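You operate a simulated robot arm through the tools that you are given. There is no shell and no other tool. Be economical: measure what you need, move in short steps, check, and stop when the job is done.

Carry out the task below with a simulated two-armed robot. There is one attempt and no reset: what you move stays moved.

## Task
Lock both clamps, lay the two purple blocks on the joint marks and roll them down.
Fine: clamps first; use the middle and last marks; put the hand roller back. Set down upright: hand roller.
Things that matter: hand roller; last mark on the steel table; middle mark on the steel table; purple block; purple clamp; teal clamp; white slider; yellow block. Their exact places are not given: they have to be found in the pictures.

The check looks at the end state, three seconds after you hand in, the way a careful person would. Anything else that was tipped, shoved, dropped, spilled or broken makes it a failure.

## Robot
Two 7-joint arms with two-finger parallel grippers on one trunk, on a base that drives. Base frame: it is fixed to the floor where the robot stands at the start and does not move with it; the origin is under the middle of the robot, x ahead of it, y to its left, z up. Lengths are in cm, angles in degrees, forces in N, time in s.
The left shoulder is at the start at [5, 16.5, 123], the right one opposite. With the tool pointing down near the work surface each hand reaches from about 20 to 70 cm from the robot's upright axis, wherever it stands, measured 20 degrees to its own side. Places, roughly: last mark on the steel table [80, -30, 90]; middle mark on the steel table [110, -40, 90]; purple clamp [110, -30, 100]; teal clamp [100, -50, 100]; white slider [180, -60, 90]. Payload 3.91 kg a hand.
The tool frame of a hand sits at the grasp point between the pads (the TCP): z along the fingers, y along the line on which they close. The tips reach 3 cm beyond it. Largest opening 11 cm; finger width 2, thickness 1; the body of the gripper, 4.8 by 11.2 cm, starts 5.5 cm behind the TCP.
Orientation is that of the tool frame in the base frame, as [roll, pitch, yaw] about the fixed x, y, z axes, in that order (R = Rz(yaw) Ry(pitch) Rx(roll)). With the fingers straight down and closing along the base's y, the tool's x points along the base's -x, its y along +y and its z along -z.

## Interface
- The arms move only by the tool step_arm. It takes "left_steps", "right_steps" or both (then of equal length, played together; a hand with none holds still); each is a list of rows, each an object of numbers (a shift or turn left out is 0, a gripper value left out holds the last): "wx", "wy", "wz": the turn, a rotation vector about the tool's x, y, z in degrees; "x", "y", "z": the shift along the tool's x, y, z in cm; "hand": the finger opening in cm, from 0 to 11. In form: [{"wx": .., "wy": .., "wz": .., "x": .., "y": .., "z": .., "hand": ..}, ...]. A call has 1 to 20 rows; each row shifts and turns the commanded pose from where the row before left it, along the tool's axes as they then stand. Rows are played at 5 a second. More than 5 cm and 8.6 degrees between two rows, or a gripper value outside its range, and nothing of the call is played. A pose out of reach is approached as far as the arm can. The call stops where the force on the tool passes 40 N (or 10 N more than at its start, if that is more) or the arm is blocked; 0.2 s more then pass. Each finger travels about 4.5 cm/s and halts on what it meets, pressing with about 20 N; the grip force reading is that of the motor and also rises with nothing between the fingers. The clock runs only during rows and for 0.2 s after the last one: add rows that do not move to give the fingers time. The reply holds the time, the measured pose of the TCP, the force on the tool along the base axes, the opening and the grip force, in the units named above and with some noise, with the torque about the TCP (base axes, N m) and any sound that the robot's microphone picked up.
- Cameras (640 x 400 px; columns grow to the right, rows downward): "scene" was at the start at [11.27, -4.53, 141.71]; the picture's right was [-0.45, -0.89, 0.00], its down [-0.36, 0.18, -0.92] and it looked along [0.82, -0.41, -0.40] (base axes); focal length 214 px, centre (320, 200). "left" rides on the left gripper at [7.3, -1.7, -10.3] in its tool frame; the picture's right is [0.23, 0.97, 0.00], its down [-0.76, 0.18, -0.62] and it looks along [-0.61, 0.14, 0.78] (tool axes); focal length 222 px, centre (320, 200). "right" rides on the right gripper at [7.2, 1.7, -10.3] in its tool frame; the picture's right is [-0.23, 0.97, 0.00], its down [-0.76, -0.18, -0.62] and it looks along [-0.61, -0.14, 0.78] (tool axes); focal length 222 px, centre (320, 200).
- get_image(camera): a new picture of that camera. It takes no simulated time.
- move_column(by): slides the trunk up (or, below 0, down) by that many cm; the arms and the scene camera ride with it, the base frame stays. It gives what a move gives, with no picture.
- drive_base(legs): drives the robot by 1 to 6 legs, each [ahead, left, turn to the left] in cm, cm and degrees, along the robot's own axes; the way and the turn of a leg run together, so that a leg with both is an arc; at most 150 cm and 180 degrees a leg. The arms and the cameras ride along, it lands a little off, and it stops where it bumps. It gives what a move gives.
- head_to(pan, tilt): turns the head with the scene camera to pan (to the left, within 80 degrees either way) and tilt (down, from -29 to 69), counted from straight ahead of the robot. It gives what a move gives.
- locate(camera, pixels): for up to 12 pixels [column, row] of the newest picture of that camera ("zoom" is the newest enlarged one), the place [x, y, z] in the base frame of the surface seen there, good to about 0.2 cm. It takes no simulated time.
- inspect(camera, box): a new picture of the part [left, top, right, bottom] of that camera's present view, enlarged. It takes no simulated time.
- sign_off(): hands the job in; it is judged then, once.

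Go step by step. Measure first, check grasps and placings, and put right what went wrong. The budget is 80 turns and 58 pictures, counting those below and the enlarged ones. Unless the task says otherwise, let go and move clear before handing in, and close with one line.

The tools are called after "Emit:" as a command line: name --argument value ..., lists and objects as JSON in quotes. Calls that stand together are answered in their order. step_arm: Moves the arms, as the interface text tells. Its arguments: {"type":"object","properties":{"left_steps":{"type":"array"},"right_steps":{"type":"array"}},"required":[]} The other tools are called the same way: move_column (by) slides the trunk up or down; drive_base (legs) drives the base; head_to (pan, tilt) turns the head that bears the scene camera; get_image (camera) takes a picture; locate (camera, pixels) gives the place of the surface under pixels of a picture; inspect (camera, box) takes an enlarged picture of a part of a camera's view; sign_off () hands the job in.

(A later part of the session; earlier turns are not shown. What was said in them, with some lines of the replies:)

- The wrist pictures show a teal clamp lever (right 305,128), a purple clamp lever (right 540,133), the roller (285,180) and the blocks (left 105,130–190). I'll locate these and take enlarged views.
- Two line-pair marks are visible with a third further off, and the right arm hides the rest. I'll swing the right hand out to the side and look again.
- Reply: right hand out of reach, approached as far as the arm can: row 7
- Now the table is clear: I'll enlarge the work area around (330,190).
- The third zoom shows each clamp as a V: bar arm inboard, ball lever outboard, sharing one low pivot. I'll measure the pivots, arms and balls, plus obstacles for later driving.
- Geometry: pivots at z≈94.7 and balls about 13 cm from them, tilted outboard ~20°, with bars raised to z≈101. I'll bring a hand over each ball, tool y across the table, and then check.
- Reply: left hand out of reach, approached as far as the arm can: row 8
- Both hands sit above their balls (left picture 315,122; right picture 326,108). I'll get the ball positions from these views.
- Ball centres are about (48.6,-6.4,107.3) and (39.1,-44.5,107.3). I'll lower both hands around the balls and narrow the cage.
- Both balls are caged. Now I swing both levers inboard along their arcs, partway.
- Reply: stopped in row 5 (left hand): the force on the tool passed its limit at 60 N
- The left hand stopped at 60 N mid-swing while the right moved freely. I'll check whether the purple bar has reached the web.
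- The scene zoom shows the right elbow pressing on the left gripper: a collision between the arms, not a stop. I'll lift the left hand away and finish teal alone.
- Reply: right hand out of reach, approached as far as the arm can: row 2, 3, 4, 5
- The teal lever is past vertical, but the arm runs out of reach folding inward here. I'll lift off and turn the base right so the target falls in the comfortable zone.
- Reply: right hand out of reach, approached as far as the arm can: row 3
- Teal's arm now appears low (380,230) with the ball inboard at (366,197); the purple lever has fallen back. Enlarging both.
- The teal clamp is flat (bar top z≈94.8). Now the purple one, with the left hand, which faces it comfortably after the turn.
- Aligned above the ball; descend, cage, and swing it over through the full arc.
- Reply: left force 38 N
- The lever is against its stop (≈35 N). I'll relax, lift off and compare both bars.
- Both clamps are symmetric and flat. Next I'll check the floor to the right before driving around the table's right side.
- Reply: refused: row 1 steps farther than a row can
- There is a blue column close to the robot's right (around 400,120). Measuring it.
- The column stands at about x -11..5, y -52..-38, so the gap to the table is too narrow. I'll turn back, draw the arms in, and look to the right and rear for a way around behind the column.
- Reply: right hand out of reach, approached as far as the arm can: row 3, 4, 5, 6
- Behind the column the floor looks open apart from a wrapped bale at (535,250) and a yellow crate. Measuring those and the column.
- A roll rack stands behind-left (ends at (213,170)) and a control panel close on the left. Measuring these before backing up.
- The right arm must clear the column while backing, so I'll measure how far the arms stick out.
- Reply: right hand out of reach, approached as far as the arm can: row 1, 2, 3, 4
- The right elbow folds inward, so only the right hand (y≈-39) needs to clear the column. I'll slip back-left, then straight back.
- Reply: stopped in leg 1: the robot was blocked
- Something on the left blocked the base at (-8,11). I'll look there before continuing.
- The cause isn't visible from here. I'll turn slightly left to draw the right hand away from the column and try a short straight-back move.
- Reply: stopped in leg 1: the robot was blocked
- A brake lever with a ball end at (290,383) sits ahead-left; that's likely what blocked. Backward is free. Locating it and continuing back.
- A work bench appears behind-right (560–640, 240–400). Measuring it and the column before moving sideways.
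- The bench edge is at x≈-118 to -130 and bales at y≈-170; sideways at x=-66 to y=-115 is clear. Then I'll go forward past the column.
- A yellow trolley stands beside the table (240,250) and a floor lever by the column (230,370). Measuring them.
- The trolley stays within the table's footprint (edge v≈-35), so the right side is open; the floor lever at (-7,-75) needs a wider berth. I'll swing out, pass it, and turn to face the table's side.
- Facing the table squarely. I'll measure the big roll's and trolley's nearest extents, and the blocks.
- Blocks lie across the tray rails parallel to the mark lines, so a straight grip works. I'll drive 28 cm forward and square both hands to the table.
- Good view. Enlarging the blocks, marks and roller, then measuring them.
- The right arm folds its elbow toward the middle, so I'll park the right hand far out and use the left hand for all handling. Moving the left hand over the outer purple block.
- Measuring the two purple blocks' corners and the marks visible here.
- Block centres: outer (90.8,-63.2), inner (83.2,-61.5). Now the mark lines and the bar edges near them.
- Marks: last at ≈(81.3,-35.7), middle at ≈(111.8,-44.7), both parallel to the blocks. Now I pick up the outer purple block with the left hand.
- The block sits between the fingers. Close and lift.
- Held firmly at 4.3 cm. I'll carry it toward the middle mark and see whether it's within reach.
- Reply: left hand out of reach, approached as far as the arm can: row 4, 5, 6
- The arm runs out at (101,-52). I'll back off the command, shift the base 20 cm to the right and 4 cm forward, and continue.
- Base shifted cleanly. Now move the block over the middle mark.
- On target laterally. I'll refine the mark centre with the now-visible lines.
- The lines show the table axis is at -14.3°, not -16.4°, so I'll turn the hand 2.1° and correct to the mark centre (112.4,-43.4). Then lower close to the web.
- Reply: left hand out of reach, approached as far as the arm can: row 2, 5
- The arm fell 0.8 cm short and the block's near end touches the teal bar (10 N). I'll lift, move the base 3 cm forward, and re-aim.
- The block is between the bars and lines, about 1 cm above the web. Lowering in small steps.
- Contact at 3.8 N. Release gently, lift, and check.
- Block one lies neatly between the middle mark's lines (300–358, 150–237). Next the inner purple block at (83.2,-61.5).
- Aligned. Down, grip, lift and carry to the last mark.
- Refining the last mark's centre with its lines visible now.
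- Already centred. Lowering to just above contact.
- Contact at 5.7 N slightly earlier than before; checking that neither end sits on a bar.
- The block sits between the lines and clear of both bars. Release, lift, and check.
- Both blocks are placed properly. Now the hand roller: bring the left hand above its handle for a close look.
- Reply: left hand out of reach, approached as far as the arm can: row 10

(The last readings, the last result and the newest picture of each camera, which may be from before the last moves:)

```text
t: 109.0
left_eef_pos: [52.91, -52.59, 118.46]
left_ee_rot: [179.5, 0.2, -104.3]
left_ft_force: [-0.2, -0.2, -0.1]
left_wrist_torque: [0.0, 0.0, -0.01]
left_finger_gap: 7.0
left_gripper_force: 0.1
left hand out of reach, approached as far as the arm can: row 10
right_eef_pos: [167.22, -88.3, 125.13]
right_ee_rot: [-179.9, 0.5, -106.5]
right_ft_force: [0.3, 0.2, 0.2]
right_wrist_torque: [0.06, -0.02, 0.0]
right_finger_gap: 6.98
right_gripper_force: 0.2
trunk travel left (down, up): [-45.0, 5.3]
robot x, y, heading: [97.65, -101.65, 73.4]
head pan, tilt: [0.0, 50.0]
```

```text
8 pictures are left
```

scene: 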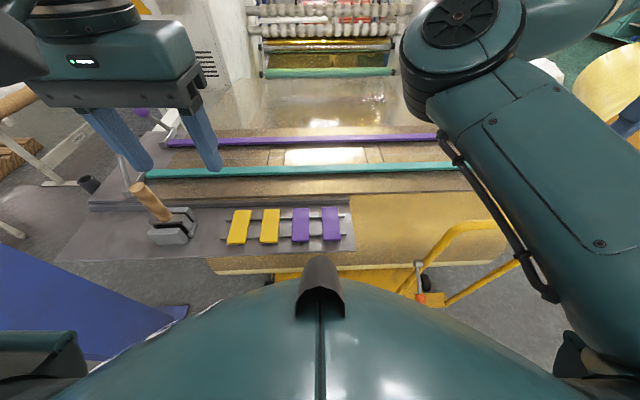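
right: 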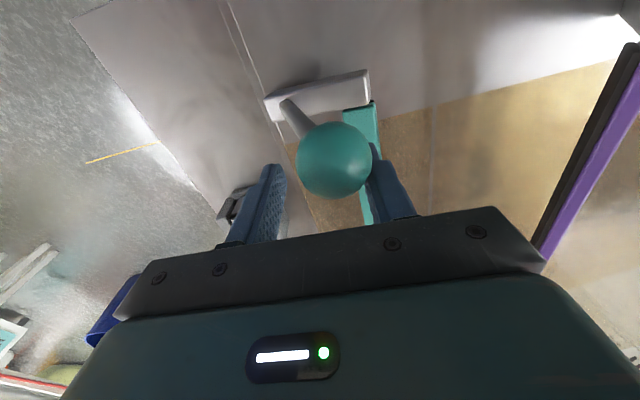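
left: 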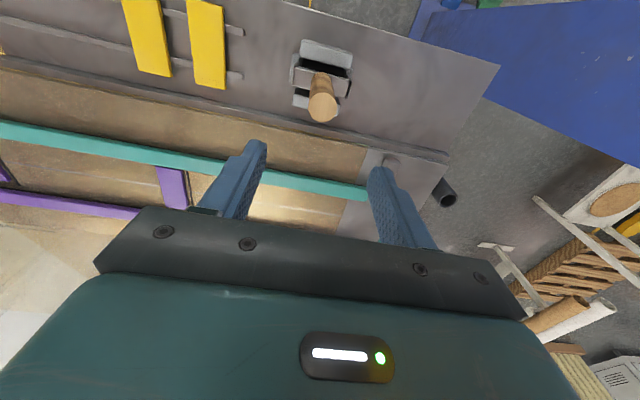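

Enlarging the roller in its holder to see its axis and measure the handle.

Emit:
inspect --camera "left" --box '[270, 25, 390, 135]'

Emit:
locate --camera "left" --pixels '[[322, 108], [310, 106], [334, 108], [318, 85], [300, 75], [340, 85], [325, 50], [301, 100], [318, 72], [345, 70]]'

```text
3.64 times, centred on (330, 80) of left
```

zoom: 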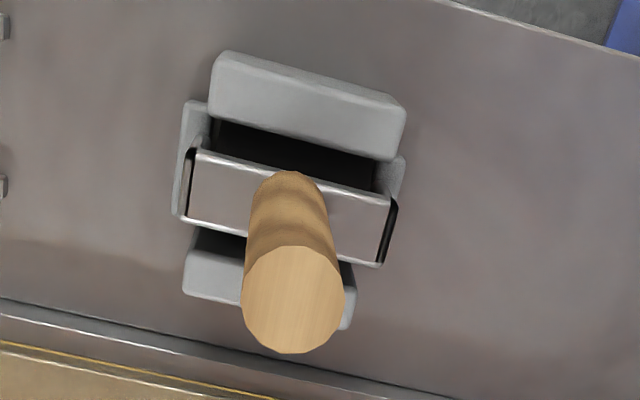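

```text
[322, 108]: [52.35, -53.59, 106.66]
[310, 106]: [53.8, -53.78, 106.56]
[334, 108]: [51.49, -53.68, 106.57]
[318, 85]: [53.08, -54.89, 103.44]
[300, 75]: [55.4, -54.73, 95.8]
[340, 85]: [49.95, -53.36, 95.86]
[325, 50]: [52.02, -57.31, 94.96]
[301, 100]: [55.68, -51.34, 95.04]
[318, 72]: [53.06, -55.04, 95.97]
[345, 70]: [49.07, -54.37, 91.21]
```

The roller's axis runs along the table (rolling direction is across it, along each block); the handle is vertical, centred at (52.4,-53.6), top z 106.7. I'll shift the base 14 cm left for easier reach.

Emit:
drive_base --legs '[[0, 14, 0]]'

```text
t: 110.9
left_eef_pos: [39.1, -48.55, 118.44]
left_ee_rot: [179.6, 0.3, -104.4]
left_ft_force: [0.4, 0.8, 0.5]
left_wrist_torque: [-0.05, -0.03, 0.01]
left_finger_gap: 7.04
left_gripper_force: 0.0
right_eef_pos: [153.55, -84.06, 125.27]
right_ee_rot: [-179.9, 0.4, -106.5]
right_ft_force: [0.5, -0.1, 0.6]
right_wrist_torque: [0.0, -0.01, 0.02]
right_finger_gap: 7.02
right_gripper_force: 0.0
trunk travel left (down, up): [-45.0, 5.3]
robot x, y, heading: [83.99, -97.59, 73.4]
head pan, tilt: [0.0, 50.0]
```

Emit:
step_arm --left_steps '[{"x": 0.4, "y": -3.53}, {"x": 0.4, "y": -3.53}, {"x": 0.4, "y": -3.53}, {"x": 0.4, "y": -3.51}, {"z": 3}, {}]'

Emit:
get_image --camera "left"

Emit:
locate --camera "left" --pixels '[[312, 115], [325, 115], [318, 120], [335, 115]]'

```text
t: 112.3
left_eef_pos: [52.47, -53.66, 115.53]
left_ee_rot: [179.5, 0.1, -104.3]
left_ft_force: [0.2, 0.0, -0.1]
left_wrist_torque: [0.03, 0.01, 0.0]
left_finger_gap: 7.01
left_gripper_force: 0.0
right_eef_pos: [153.65, -84.06, 125.28]
right_ee_rot: [-179.9, 0.3, -106.6]
right_ft_force: [0.2, 0.3, -0.8]
right_wrist_torque: [0.0, 0.01, 0.0]
right_finger_gap: 7.0
right_gripper_force: 0.0
trunk travel left (down, up): [-45.0, 5.3]
robot x, y, heading: [84.0, -97.38, 73.7]
head pan, tilt: [0.0, 50.0]
```

```text
6 pictures are left
```

left: 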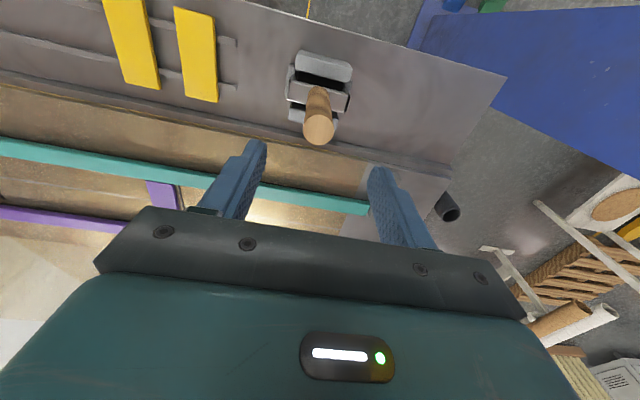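

```text
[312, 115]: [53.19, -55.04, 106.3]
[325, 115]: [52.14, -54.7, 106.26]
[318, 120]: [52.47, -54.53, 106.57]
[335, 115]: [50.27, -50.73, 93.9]
```

The handle top (319,130) lies right under the TCP. Descend 13 cm and grip.

Emit:
step_arm --left_steps '[{"z": 3.5}, {"z": 3.5}, {"z": 3}, {"z": 2}, {"z": 1}, {"hand": 1.5}, {}, {}, {}, {}]'

```text
t: 114.5
left_eef_pos: [52.34, -53.53, 102.54]
left_ee_rot: [179.5, 0.2, -104.3]
left_ft_force: [2.9, -0.8, 2.0]
left_wrist_torque: [-0.08, -0.5, -0.03]
left_finger_gap: 2.79
left_gripper_force: 20.0
right_eef_pos: [153.62, -84.0, 125.23]
right_ee_rot: [-179.8, 0.4, -106.5]
right_ft_force: [-0.5, -0.2, -0.2]
right_wrist_torque: [-0.01, -0.01, 0.0]
right_finger_gap: 6.99
right_gripper_force: 0.1
trunk travel left (down, up): [-45.0, 5.3]
robot x, y, heading: [83.77, -97.38, 73.2]
head pan, tilt: [0.0, 50.0]
```

Gripped (2.8 cm). Lift straight up out of the holder.

Emit:
step_arm --left_steps '[{"z": -1}, {"z": -2}, {"z": -3}, {"z": -3}, {"z": -3}, {}]'

Emit:
get_image --camera "scene"

```text
t: 115.9
left_eef_pos: [52.55, -53.59, 114.22]
left_ee_rot: [179.6, 0.0, -104.3]
left_ft_force: [0.1, 0.4, -3.0]
left_wrist_torque: [0.0, 0.0, -0.03]
left_finger_gap: 2.8
left_gripper_force: 20.4
right_eef_pos: [153.56, -83.97, 125.26]
right_ee_rot: [-179.8, 0.3, -106.5]
right_ft_force: [-0.5, 0.6, 0.2]
right_wrist_torque: [0.04, 0.0, -0.01]
right_finger_gap: 6.98
right_gripper_force: 0.0
trunk travel left (down, up): [-45.0, 5.3]
robot x, y, heading: [83.84, -97.44, 73.4]
head pan, tilt: [0.0, 50.0]
```

```text
5 pictures are left
```

scene: 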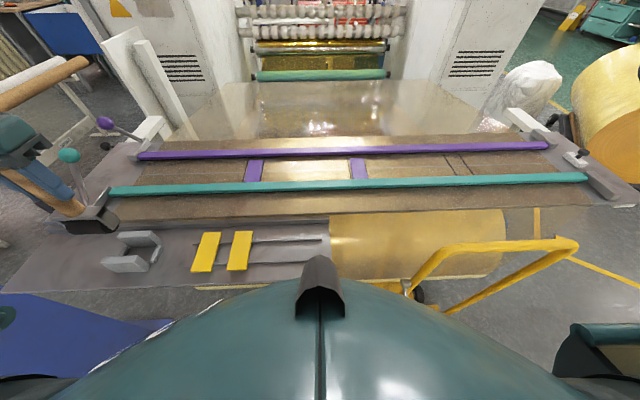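

The roller hangs in the hand at (90,215), and the blocks are good. Measuring the roller's lower edge and the holder.

Emit:
locate --camera "scene" --pixels '[[92, 215], [95, 228], [85, 231], [75, 226], [112, 215], [105, 222], [135, 255], [125, 265], [135, 238]]'

```text
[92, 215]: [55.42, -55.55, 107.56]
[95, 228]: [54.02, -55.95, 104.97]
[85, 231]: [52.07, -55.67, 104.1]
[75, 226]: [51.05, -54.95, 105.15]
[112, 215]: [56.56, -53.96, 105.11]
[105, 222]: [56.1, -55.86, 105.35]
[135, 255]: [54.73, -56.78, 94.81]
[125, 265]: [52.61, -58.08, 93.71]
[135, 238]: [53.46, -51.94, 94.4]
```

Carry the roller over the last mark's block and lower toward it.

Emit:
step_arm --left_steps '[{"x": -2.76, "y": -2.62}, {"x": -2.76, "y": -2.62}, {"x": -2.76, "y": -2.62}, {"x": -2.76, "y": -2.62}, {"x": -2.76, "y": -2.62}, {"x": -2.76, "y": -2.62}, {"x": -2.76, "y": -2.62}, {"x": -2.76, "y": -2.62}, {"x": -2.76, "y": -2.62}, {"z": 3}, {"z": 2.5}, {"z": 1.5}, {}]'

```text
t: 118.7
left_eef_pos: [81.34, -35.25, 107.25]
left_ee_rot: [179.5, 0.2, -104.3]
left_ft_force: [-0.7, -0.1, -3.3]
left_wrist_torque: [-0.03, -0.01, -0.02]
left_finger_gap: 2.79
left_gripper_force: 20.3
right_eef_pos: [153.48, -83.89, 125.28]
right_ee_rot: [-179.8, 0.5, -106.4]
right_ft_force: [0.2, 0.3, 0.4]
right_wrist_torque: [-0.01, 0.03, -0.01]
right_finger_gap: 7.01
right_gripper_force: 0.0
trunk travel left (down, up): [-45.0, 5.3]
robot x, y, heading: [83.96, -97.78, 73.5]
head pan, tilt: [0.0, 50.0]
```

Emit:
step_arm --left_steps '[{"z": 0.4}, {"z": 0.4}, {"z": 0.4}, {}]'

```text
t: 119.7
left_eef_pos: [81.35, -35.26, 106.26]
left_ee_rot: [179.6, 0.4, -104.3]
left_ft_force: [-1.8, 0.4, 9.6]
left_wrist_torque: [0.15, 0.04, 0.02]
left_finger_gap: 2.78
left_gripper_force: 20.4
right_eef_pos: [153.59, -84.13, 125.27]
right_ee_rot: [-179.8, 0.4, -106.5]
right_ft_force: [-0.6, -0.6, 0.0]
right_wrist_torque: [0.01, 0.03, -0.02]
right_finger_gap: 6.97
right_gripper_force: 0.1
trunk travel left (down, up): [-45.0, 5.3]
robot x, y, heading: [84.06, -97.42, 73.3]
head pan, tilt: [0.0, 50.0]
```

Contact at about 13 N. Now press slightly more and roll along the block, both ways between the bars.

Emit:
step_arm --left_steps '[{"z": 0.15}, {"x": -0.9}, {"x": -0.9}, {"x": -0.9}, {"x": -0.9}, {"x": 0.9}, {"x": 0.9}, {"x": 0.9}, {"x": 0.9}, {"x": 0.9}, {"x": 0.8}, {"x": 0.8}, {"x": 0.7}, {}]'

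```text
t: 122.7
left_eef_pos: [80.65, -38.29, 106.02]
left_ee_rot: [179.5, 0.4, -104.3]
left_ft_force: [1.9, 9.7, 6.9]
left_wrist_torque: [0.8, -0.25, 0.07]
left_finger_gap: 2.81
left_gripper_force: 19.7
right_eef_pos: [153.69, -84.04, 125.28]
right_ee_rot: [-179.8, 0.4, -106.6]
right_ft_force: [0.0, -0.3, -0.6]
right_wrist_torque: [-0.02, 0.04, -0.01]
right_finger_gap: 7.02
right_gripper_force: 0.1
trunk travel left (down, up): [-45.0, 5.3]
robot x, y, heading: [84.05, -97.35, 73.4]
head pan, tilt: [0.0, 50.0]
```

The roller reached the teal bar end (lateral 10 N). Roll back the full length once more with firm pressure.

Emit:
step_arm --left_steps '[{"x": -0.6}, {"z": 0.1, "x": -0.7}, {"x": -0.9}, {"x": -0.9}, {"x": -0.9}, {"x": -0.9}, {"x": -0.9}, {"x": -0.8}, {"x": -0.4}, {}]'

Emit:
step_arm --left_steps '[{"x": 0.9}, {"x": 0.9}, {"x": 0.9}, {"x": 0.9}, {}]'

```text
t: 124.9
left_eef_pos: [82.19, -31.61, 105.83]
left_ee_rot: [179.4, 0.2, -104.2]
left_ft_force: [-2.1, -3.6, 4.2]
left_wrist_torque: [-0.53, 0.13, -0.01]
left_finger_gap: 2.78
left_gripper_force: 20.2
right_eef_pos: [153.52, -84.07, 125.36]
right_ee_rot: [-179.8, 0.5, -106.4]
right_ft_force: [-0.3, -0.7, 0.0]
right_wrist_torque: [-0.01, -0.02, 0.0]
right_finger_gap: 7.0
right_gripper_force: 0.0
trunk travel left (down, up): [-45.0, 5.3]
robot x, y, heading: [84.24, -97.56, 73.4]
head pan, tilt: [0.0, 50.0]
```

```text
t: 126.1
left_eef_pos: [81.37, -35.16, 105.84]
left_ee_rot: [179.5, 0.2, -104.4]
left_ft_force: [0.1, 3.8, 5.1]
left_wrist_torque: [0.31, -0.12, 0.04]
left_finger_gap: 2.78
left_gripper_force: 20.1
right_eef_pos: [153.52, -84.03, 125.32]
right_ee_rot: [-179.9, 0.4, -106.4]
right_ft_force: [-0.6, -1.3, -1.1]
right_wrist_torque: [-0.02, -0.02, -0.03]
right_finger_gap: 6.99
right_gripper_force: 0.2
trunk travel left (down, up): [-45.0, 5.3]
robot x, y, heading: [83.99, -97.27, 73.7]
head pan, tilt: [0.0, 50.0]
```

The pressure eased to ~8 N, so either the block was pressed down or the handle slid a little. Checking with a picture.

Emit:
inspect --camera "scene" --box '[190, 95, 390, 220]'

Emit:
locate --camera "zoom" --pixels '[[230, 235], [200, 265], [215, 270], [540, 240], [540, 222], [195, 230], [225, 195], [180, 255]]'

```text
3.20 times, centred on (290, 158) of scene
```

zoom: 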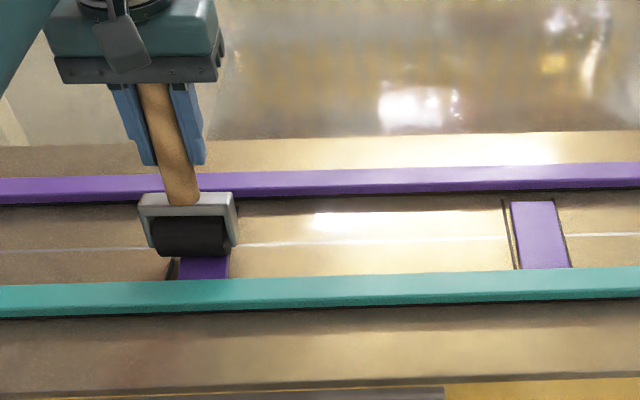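

```text
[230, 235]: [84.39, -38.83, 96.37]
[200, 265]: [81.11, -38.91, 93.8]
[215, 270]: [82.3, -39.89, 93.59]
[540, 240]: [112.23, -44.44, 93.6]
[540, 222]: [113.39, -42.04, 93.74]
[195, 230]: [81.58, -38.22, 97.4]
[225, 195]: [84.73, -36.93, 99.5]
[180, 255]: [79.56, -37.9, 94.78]
```

The roller rolls flat on the block. Lift, shift the base back right 14 cm, and carry the roller toward the middle mark; then check the last block.

Emit:
step_arm --left_steps '[{"z": -2}, {"z": -3}, {"z": -3}, {}]'

Emit:
drive_base --legs '[[0, -14, 0]]'

Emit:
inspect --camera "scene" --box '[150, 95, 350, 220]'

```text
t: 127.1
left_eef_pos: [81.5, -35.04, 113.72]
left_ee_rot: [179.5, 0.1, -104.3]
left_ft_force: [-0.5, 0.5, -3.2]
left_wrist_torque: [0.01, -0.02, 0.03]
left_finger_gap: 2.79
left_gripper_force: 20.1
right_eef_pos: [153.63, -84.02, 125.2]
right_ee_rot: [-179.8, 0.4, -106.4]
right_ft_force: [-0.3, -0.4, 0.7]
right_wrist_torque: [0.0, 0.04, -0.03]
right_finger_gap: 7.0
right_gripper_force: 0.1
trunk travel left (down, up): [-45.0, 5.3]
robot x, y, heading: [83.92, -97.68, 73.3]
head pan, tilt: [0.0, 50.0]
```

```text
t: 129.0
left_eef_pos: [95.15, -39.11, 113.75]
left_ee_rot: [179.5, 0.1, -104.5]
left_ft_force: [0.2, -0.1, -3.0]
left_wrist_torque: [-0.01, 0.0, -0.02]
left_finger_gap: 2.76
left_gripper_force: 20.2
right_eef_pos: [167.0, -88.4, 125.3]
right_ee_rot: [-179.7, 0.4, -106.7]
right_ft_force: [0.6, -0.4, -0.9]
right_wrist_torque: [0.01, -0.04, 0.0]
right_finger_gap: 7.02
right_gripper_force: 0.1
trunk travel left (down, up): [-45.0, 5.3]
robot x, y, heading: [97.18, -101.64, 73.3]
head pan, tilt: [0.0, 50.0]
```

```text
3.20 times, centred on (250, 158) of scene
```

zoom: 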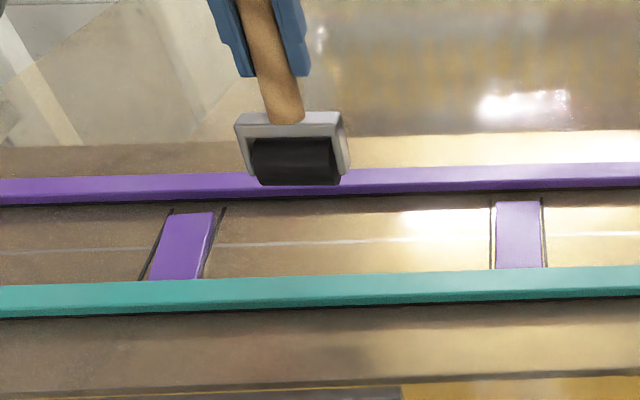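

The last block lies squarely within its lines. Move the roller over the middle block and lower it.

Emit:
locate --camera "zoom" --pixels '[[295, 183], [295, 150], [290, 120], [185, 240], [517, 240]]'

Emit:
step_arm --left_steps '[{"y": -3.56}, {"y": -3.56}, {"y": -3.56}, {"y": -3.56}, {"y": -3.56}, {"z": 3}, {"z": 2.5}, {"z": 1.0}, {"z": 0.4}, {}]'

```text
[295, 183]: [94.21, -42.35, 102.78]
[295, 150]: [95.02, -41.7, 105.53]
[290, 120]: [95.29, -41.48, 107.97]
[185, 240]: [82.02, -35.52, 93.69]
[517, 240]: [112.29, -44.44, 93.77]
```

```text
t: 131.2
left_eef_pos: [112.27, -43.46, 106.81]
left_ee_rot: [179.5, 0.1, -104.4]
left_ft_force: [0.0, 0.3, -2.2]
left_wrist_torque: [0.0, -0.01, -0.01]
left_finger_gap: 2.79
left_gripper_force: 20.3
right_eef_pos: [166.99, -88.26, 125.34]
right_ee_rot: [-179.7, 0.4, -106.8]
right_ft_force: [-0.1, 0.9, 0.3]
right_wrist_torque: [-0.02, 0.01, 0.01]
right_finger_gap: 7.01
right_gripper_force: 0.1
trunk travel left (down, up): [-45.0, 5.3]
robot x, y, heading: [97.56, -101.78, 73.1]
head pan, tilt: [0.0, 50.0]
```

Emit:
step_arm --left_steps '[{"z": 0.4}, {"z": 0.4}, {"z": 0.2}, {}]'

```text
t: 132.2
left_eef_pos: [112.31, -43.42, 105.87]
left_ee_rot: [179.7, 0.1, -104.7]
left_ft_force: [-1.6, 0.5, 2.2]
left_wrist_torque: [0.02, 0.05, 0.01]
left_finger_gap: 2.77
left_gripper_force: 20.0
right_eef_pos: [166.91, -88.41, 125.23]
right_ee_rot: [-179.8, 0.3, -106.7]
right_ft_force: [-1.3, -0.5, 0.2]
right_wrist_torque: [-0.01, -0.02, -0.01]
right_finger_gap: 7.0
right_gripper_force: 0.0
trunk travel left (down, up): [-45.0, 5.3]
robot x, y, heading: [96.86, -101.75, 73.3]
head pan, tilt: [0.0, 50.0]
```

Light contact. Press and roll the middle block both ways.

Emit:
step_arm --left_steps '[{"z": 0.2}, {"x": -0.9}, {"x": -0.9}, {"x": -0.9}, {"x": -0.7}, {"x": 0.8}, {"x": 0.9}, {"x": 0.9}, {"x": 0.9}, {"x": 0.9}, {"x": 0.8}, {"x": 0.8}, {"x": 0.7}, {}]'

Emit:
step_arm --left_steps '[{"x": -0.6}, {"z": 0.1, "x": -0.7}, {"x": -0.9}, {"x": -0.9}, {"x": -0.9}, {"x": -0.9}, {"x": -0.9}, {"x": -0.8}, {}]'

```text
t: 135.2
left_eef_pos: [111.17, -47.36, 105.53]
left_ee_rot: [179.5, 0.0, -104.4]
left_ft_force: [2.6, 9.3, 5.1]
left_wrist_torque: [0.85, -0.18, 0.03]
left_finger_gap: 2.79
left_gripper_force: 19.7
left hand out of reach, approached as far as the arm can: row 5
right_eef_pos: [166.97, -88.3, 125.35]
right_ee_rot: [-179.8, 0.4, -106.7]
right_ft_force: [0.0, 0.7, 0.6]
right_wrist_torque: [-0.02, -0.01, -0.03]
right_finger_gap: 7.01
right_gripper_force: 0.1
trunk travel left (down, up): [-45.0, 5.3]
robot x, y, heading: [97.7, -101.91, 73.4]
head pan, tilt: [0.0, 50.0]
```

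```text
t: 137.2
left_eef_pos: [112.98, -41.26, 105.41]
left_ee_rot: [179.4, 0.4, -104.5]
left_ft_force: [-0.9, -3.3, 5.0]
left_wrist_torque: [-0.41, 0.07, -0.01]
left_finger_gap: 2.78
left_gripper_force: 19.5
right_eef_pos: [166.94, -88.32, 125.31]
right_ee_rot: [-179.8, 0.5, -106.7]
right_ft_force: [-0.8, -0.3, 0.4]
right_wrist_torque: [0.03, 0.0, 0.02]
right_finger_gap: 7.0
right_gripper_force: 0.0
trunk travel left (down, up): [-45.0, 5.3]
robot x, y, heading: [97.09, -101.7, 73.2]
head pan, tilt: [0.0, 50.0]
```

Push to the far end and finish with one firmer return pass to the centre.

Emit:
step_arm --left_steps '[{"x": -0.7}, {"x": -0.5}, {"z": 0.2}, {"x": 0.9}, {"x": 0.9}, {"x": 0.9}, {"x": 0.9}, {"x": 0.9}, {"x": 0.7}, {"x": -0.9}, {"x": -0.9}, {}]'

```text
t: 139.8
left_eef_pos: [111.97, -44.11, 105.25]
left_ee_rot: [179.4, 0.1, -104.7]
left_ft_force: [-0.5, -4.1, 1.6]
left_wrist_torque: [-0.44, -0.03, -0.03]
left_finger_gap: 2.8
left_gripper_force: 19.5
left hand out of reach, approached as far as the arm can: row 1, 2
right_eef_pos: [167.0, -88.42, 125.34]
right_ee_rot: [-179.8, 0.5, -106.7]
right_ft_force: [0.0, -0.3, 0.3]
right_wrist_torque: [0.02, -0.02, 0.0]
right_finger_gap: 6.97
right_gripper_force: 0.0
trunk travel left (down, up): [-45.0, 5.3]
robot x, y, heading: [97.68, -101.54, 73.3]
head pan, tilt: [0.0, 50.0]
```

Rolled end to end. Lift and drive back left for the return.

Emit:
step_arm --left_steps '[{"z": -2}, {"z": -3}, {"z": -4}, {}]'

Emit:
drive_base --legs '[[0, 14, 0]]'

```text
t: 140.8
left_eef_pos: [111.81, -43.91, 114.11]
left_ee_rot: [179.5, 0.2, -104.6]
left_ft_force: [0.5, -0.4, -2.4]
left_wrist_torque: [-0.03, 0.02, 0.03]
left_finger_gap: 2.76
left_gripper_force: 20.0
right_eef_pos: [167.09, -88.3, 125.22]
right_ee_rot: [-179.9, 0.4, -106.7]
right_ft_force: [-0.9, 0.4, -0.6]
right_wrist_torque: [0.03, 0.0, -0.01]
right_finger_gap: 6.97
right_gripper_force: 0.1
trunk travel left (down, up): [-45.0, 5.3]
robot x, y, heading: [97.2, -101.82, 73.3]
head pan, tilt: [0.0, 50.0]
```

```text
t: 142.7
left_eef_pos: [98.11, -39.83, 113.99]
left_ee_rot: [179.5, 0.1, -104.6]
left_ft_force: [0.2, -0.4, -2.5]
left_wrist_torque: [-0.06, 0.01, 0.02]
left_finger_gap: 2.8
left_gripper_force: 20.3
right_eef_pos: [153.35, -84.08, 125.26]
right_ee_rot: [-179.8, 0.4, -106.7]
right_ft_force: [0.4, 0.2, 0.1]
right_wrist_torque: [-0.02, 0.0, -0.02]
right_finger_gap: 7.01
right_gripper_force: 0.1
trunk travel left (down, up): [-45.0, 5.3]
robot x, y, heading: [83.92, -97.63, 73.1]
head pan, tilt: [0.0, 50.0]
```

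Emit:
step_arm --left_steps '[{"x": 2.07, "y": 3.39}, {"x": 2.07, "y": 3.39}, {"x": 2.07, "y": 3.39}, {"x": 2.07, "y": 3.39}, {"x": 2.07, "y": 3.39}, {"x": 2.07, "y": 3.39}, {"x": 2.07, "y": 3.39}, {"x": 2.07, "y": 3.39}, {"x": 2.07, "y": 3.39}, {"x": 2.07, "y": 3.39}, {"x": 2.07, "y": 3.39}, {"x": 2.07, "y": 3.39}, {}, {}]'

Emit:
inspect --camera "scene" --box '[30, 140, 190, 280]'

Emit:
locate --camera "zoom" --pixels '[[215, 250], [265, 255], [215, 290], [250, 270], [300, 260], [170, 265], [130, 180], [180, 220], [430, 355], [380, 395], [420, 330], [340, 400]]'

```text
t: 145.7
left_eef_pos: [52.72, -53.69, 114.23]
left_ee_rot: [179.5, 0.1, -104.5]
left_ft_force: [0.1, 0.3, -3.0]
left_wrist_torque: [0.01, 0.02, -0.01]
left_finger_gap: 2.82
left_gripper_force: 20.1
right_eef_pos: [153.24, -84.03, 125.38]
right_ee_rot: [-179.8, 0.5, -106.7]
right_ft_force: [0.3, -0.6, -0.1]
right_wrist_torque: [-0.02, -0.01, -0.01]
right_finger_gap: 7.0
right_gripper_force: 0.1
trunk travel left (down, up): [-45.0, 5.3]
robot x, y, heading: [83.44, -97.32, 73.1]
head pan, tilt: [0.0, 50.0]
```

```text
2.86 times, centred on (110, 210) of scene
```

zoom: 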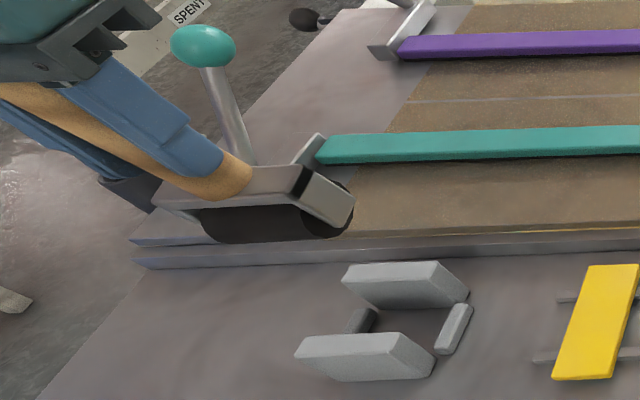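

```text
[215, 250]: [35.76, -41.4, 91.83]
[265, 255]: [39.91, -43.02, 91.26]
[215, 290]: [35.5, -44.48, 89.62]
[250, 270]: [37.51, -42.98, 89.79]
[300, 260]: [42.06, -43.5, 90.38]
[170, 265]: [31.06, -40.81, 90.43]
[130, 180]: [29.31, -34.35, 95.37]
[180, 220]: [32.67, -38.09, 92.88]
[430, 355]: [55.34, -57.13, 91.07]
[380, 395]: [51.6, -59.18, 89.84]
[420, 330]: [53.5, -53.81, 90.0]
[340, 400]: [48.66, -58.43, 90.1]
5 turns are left
```

The hand is centred over the holder to within a few millimetres. Lower the roller into it and check.

Emit:
step_arm --left_steps '[{"y": 0.2}, {"z": 3}, {"z": 3}, {"z": 3}, {"z": 1.5}, {"z": 0.7}, {"z": 0.5}, {"z": 0.4}, {}]'

Emit:
inspect --camera "scene" --box '[60, 160, 220, 290]'

```text
t: 147.7
left_eef_pos: [52.46, -53.69, 102.38]
left_ee_rot: [179.4, 0.2, -104.6]
left_ft_force: [-1.1, -8.1, 4.3]
left_wrist_torque: [-0.59, 0.08, -0.06]
left_finger_gap: 2.79
left_gripper_force: 19.2
right_eef_pos: [153.35, -84.16, 125.3]
right_ee_rot: [-179.8, 0.5, -106.7]
right_ft_force: [0.4, -0.1, 0.2]
right_wrist_torque: [0.01, -0.03, 0.0]
right_finger_gap: 7.0
right_gripper_force: 0.1
trunk travel left (down, up): [-45.0, 5.3]
robot x, y, heading: [83.77, -97.15, 73.2]
head pan, tilt: [0.0, 50.0]
```

```text
3.08 times, centred on (140, 225) of scene
4 turns are left
```

zoom: 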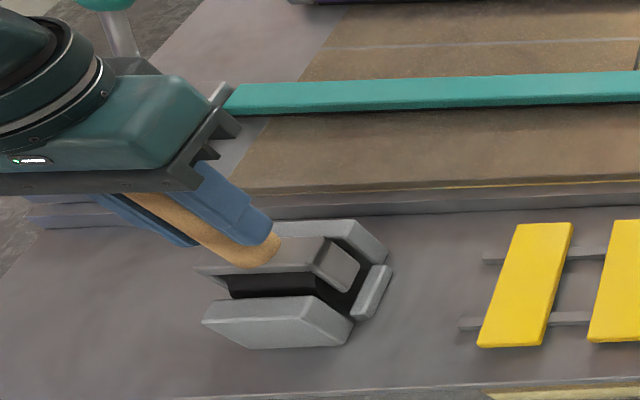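

The roller is in its holder, brushing the far cheek (8 N sideways). I'll straighten it slightly and lower the rest of the way.

Emit:
step_arm --left_steps '[{"z": 0.3}, {"x": -0.15, "z": 0.3}, {"z": 0.2}, {}]'

```text
t: 148.7
left_eef_pos: [52.49, -53.61, 101.52]
left_ee_rot: [179.6, 0.2, -104.6]
left_ft_force: [-1.8, -9.4, 3.8]
left_wrist_torque: [-0.69, 0.08, 0.03]
left_finger_gap: 2.79
left_gripper_force: 20.0
right_eef_pos: [153.33, -84.41, 125.36]
right_ee_rot: [-179.7, 0.5, -106.7]
right_ft_force: [-0.7, 0.2, 0.7]
right_wrist_torque: [-0.01, 0.02, -0.04]
right_finger_gap: 7.04
right_gripper_force: 0.0
trunk travel left (down, up): [-45.0, 5.3]
robot x, y, heading: [83.44, -97.38, 73.4]
head pan, tilt: [0.0, 50.0]
3 turns are left
```

It slid down with constant light friction and should be at the bottom. Press a touch more, release, rise clear, and view.

Emit:
step_arm --left_steps '[{"z": 0.25}, {"z": 0.15}, {"hand": 3.2}, {"hand": 4.5}, {"hand": 6}, {"hand": 7}, {}, {"z": -3}, {"z": -4}, {"z": -4}, {"z": -4}, {"z": -3}, {}]'

Emit:
get_image --camera "scene"

Emit:
locate --camera "scene" --pixels '[[115, 195], [120, 205], [128, 215], [135, 230], [142, 240], [130, 245]]'

```text
t: 151.5
left_eef_pos: [52.81, -53.57, 118.11]
left_ee_rot: [179.4, -0.1, -104.8]
left_ft_force: [0.4, 0.4, 1.0]
left_wrist_torque: [0.01, -0.01, 0.01]
left_finger_gap: 7.01
left_gripper_force: 0.0
left hand out of reach, approached as far as the arm can: row 12
right_eef_pos: [153.35, -84.32, 125.29]
right_ee_rot: [-179.8, 0.5, -106.7]
right_ft_force: [-0.3, -0.1, 0.0]
right_wrist_torque: [0.04, 0.02, 0.0]
right_finger_gap: 7.01
right_gripper_force: 0.1
trunk travel left (down, up): [-45.0, 5.3]
robot x, y, heading: [83.66, -97.76, 73.2]
head pan, tilt: [0.0, 50.0]
```

```text
0 pictures are left
```

scene: 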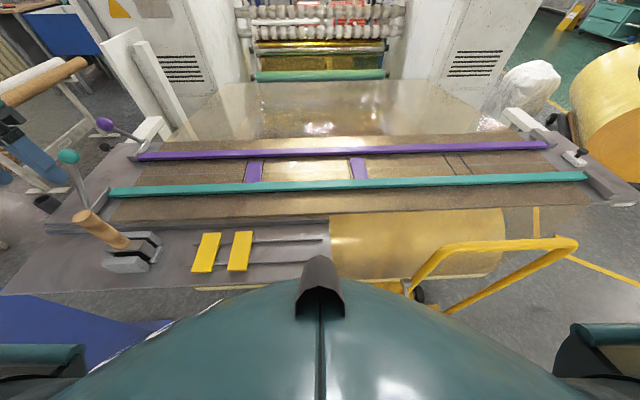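

```text
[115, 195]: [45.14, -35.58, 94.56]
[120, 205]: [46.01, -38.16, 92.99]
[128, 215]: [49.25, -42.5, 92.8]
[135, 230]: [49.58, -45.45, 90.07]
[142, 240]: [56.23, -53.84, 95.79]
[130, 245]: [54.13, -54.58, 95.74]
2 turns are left
```

The roller is back in its holder with its bracket at z≈95.8, the same as at the start. Both blocks lie on their marks at (255,170) and (358,168), the clamps are flat and the hands are clear, so I'm handing in.

Emit:
sign_off

```text
The job is handed in.
```

Job handed in: I locked both clamps first, laid the purple blocks on the middle and last marks, rolled them down, and put the hand roller back upright in its holder. One uncertainty: while backing up, the base was blocked, probably by the machine's brake lever, and I didn't check whether the lever moved.
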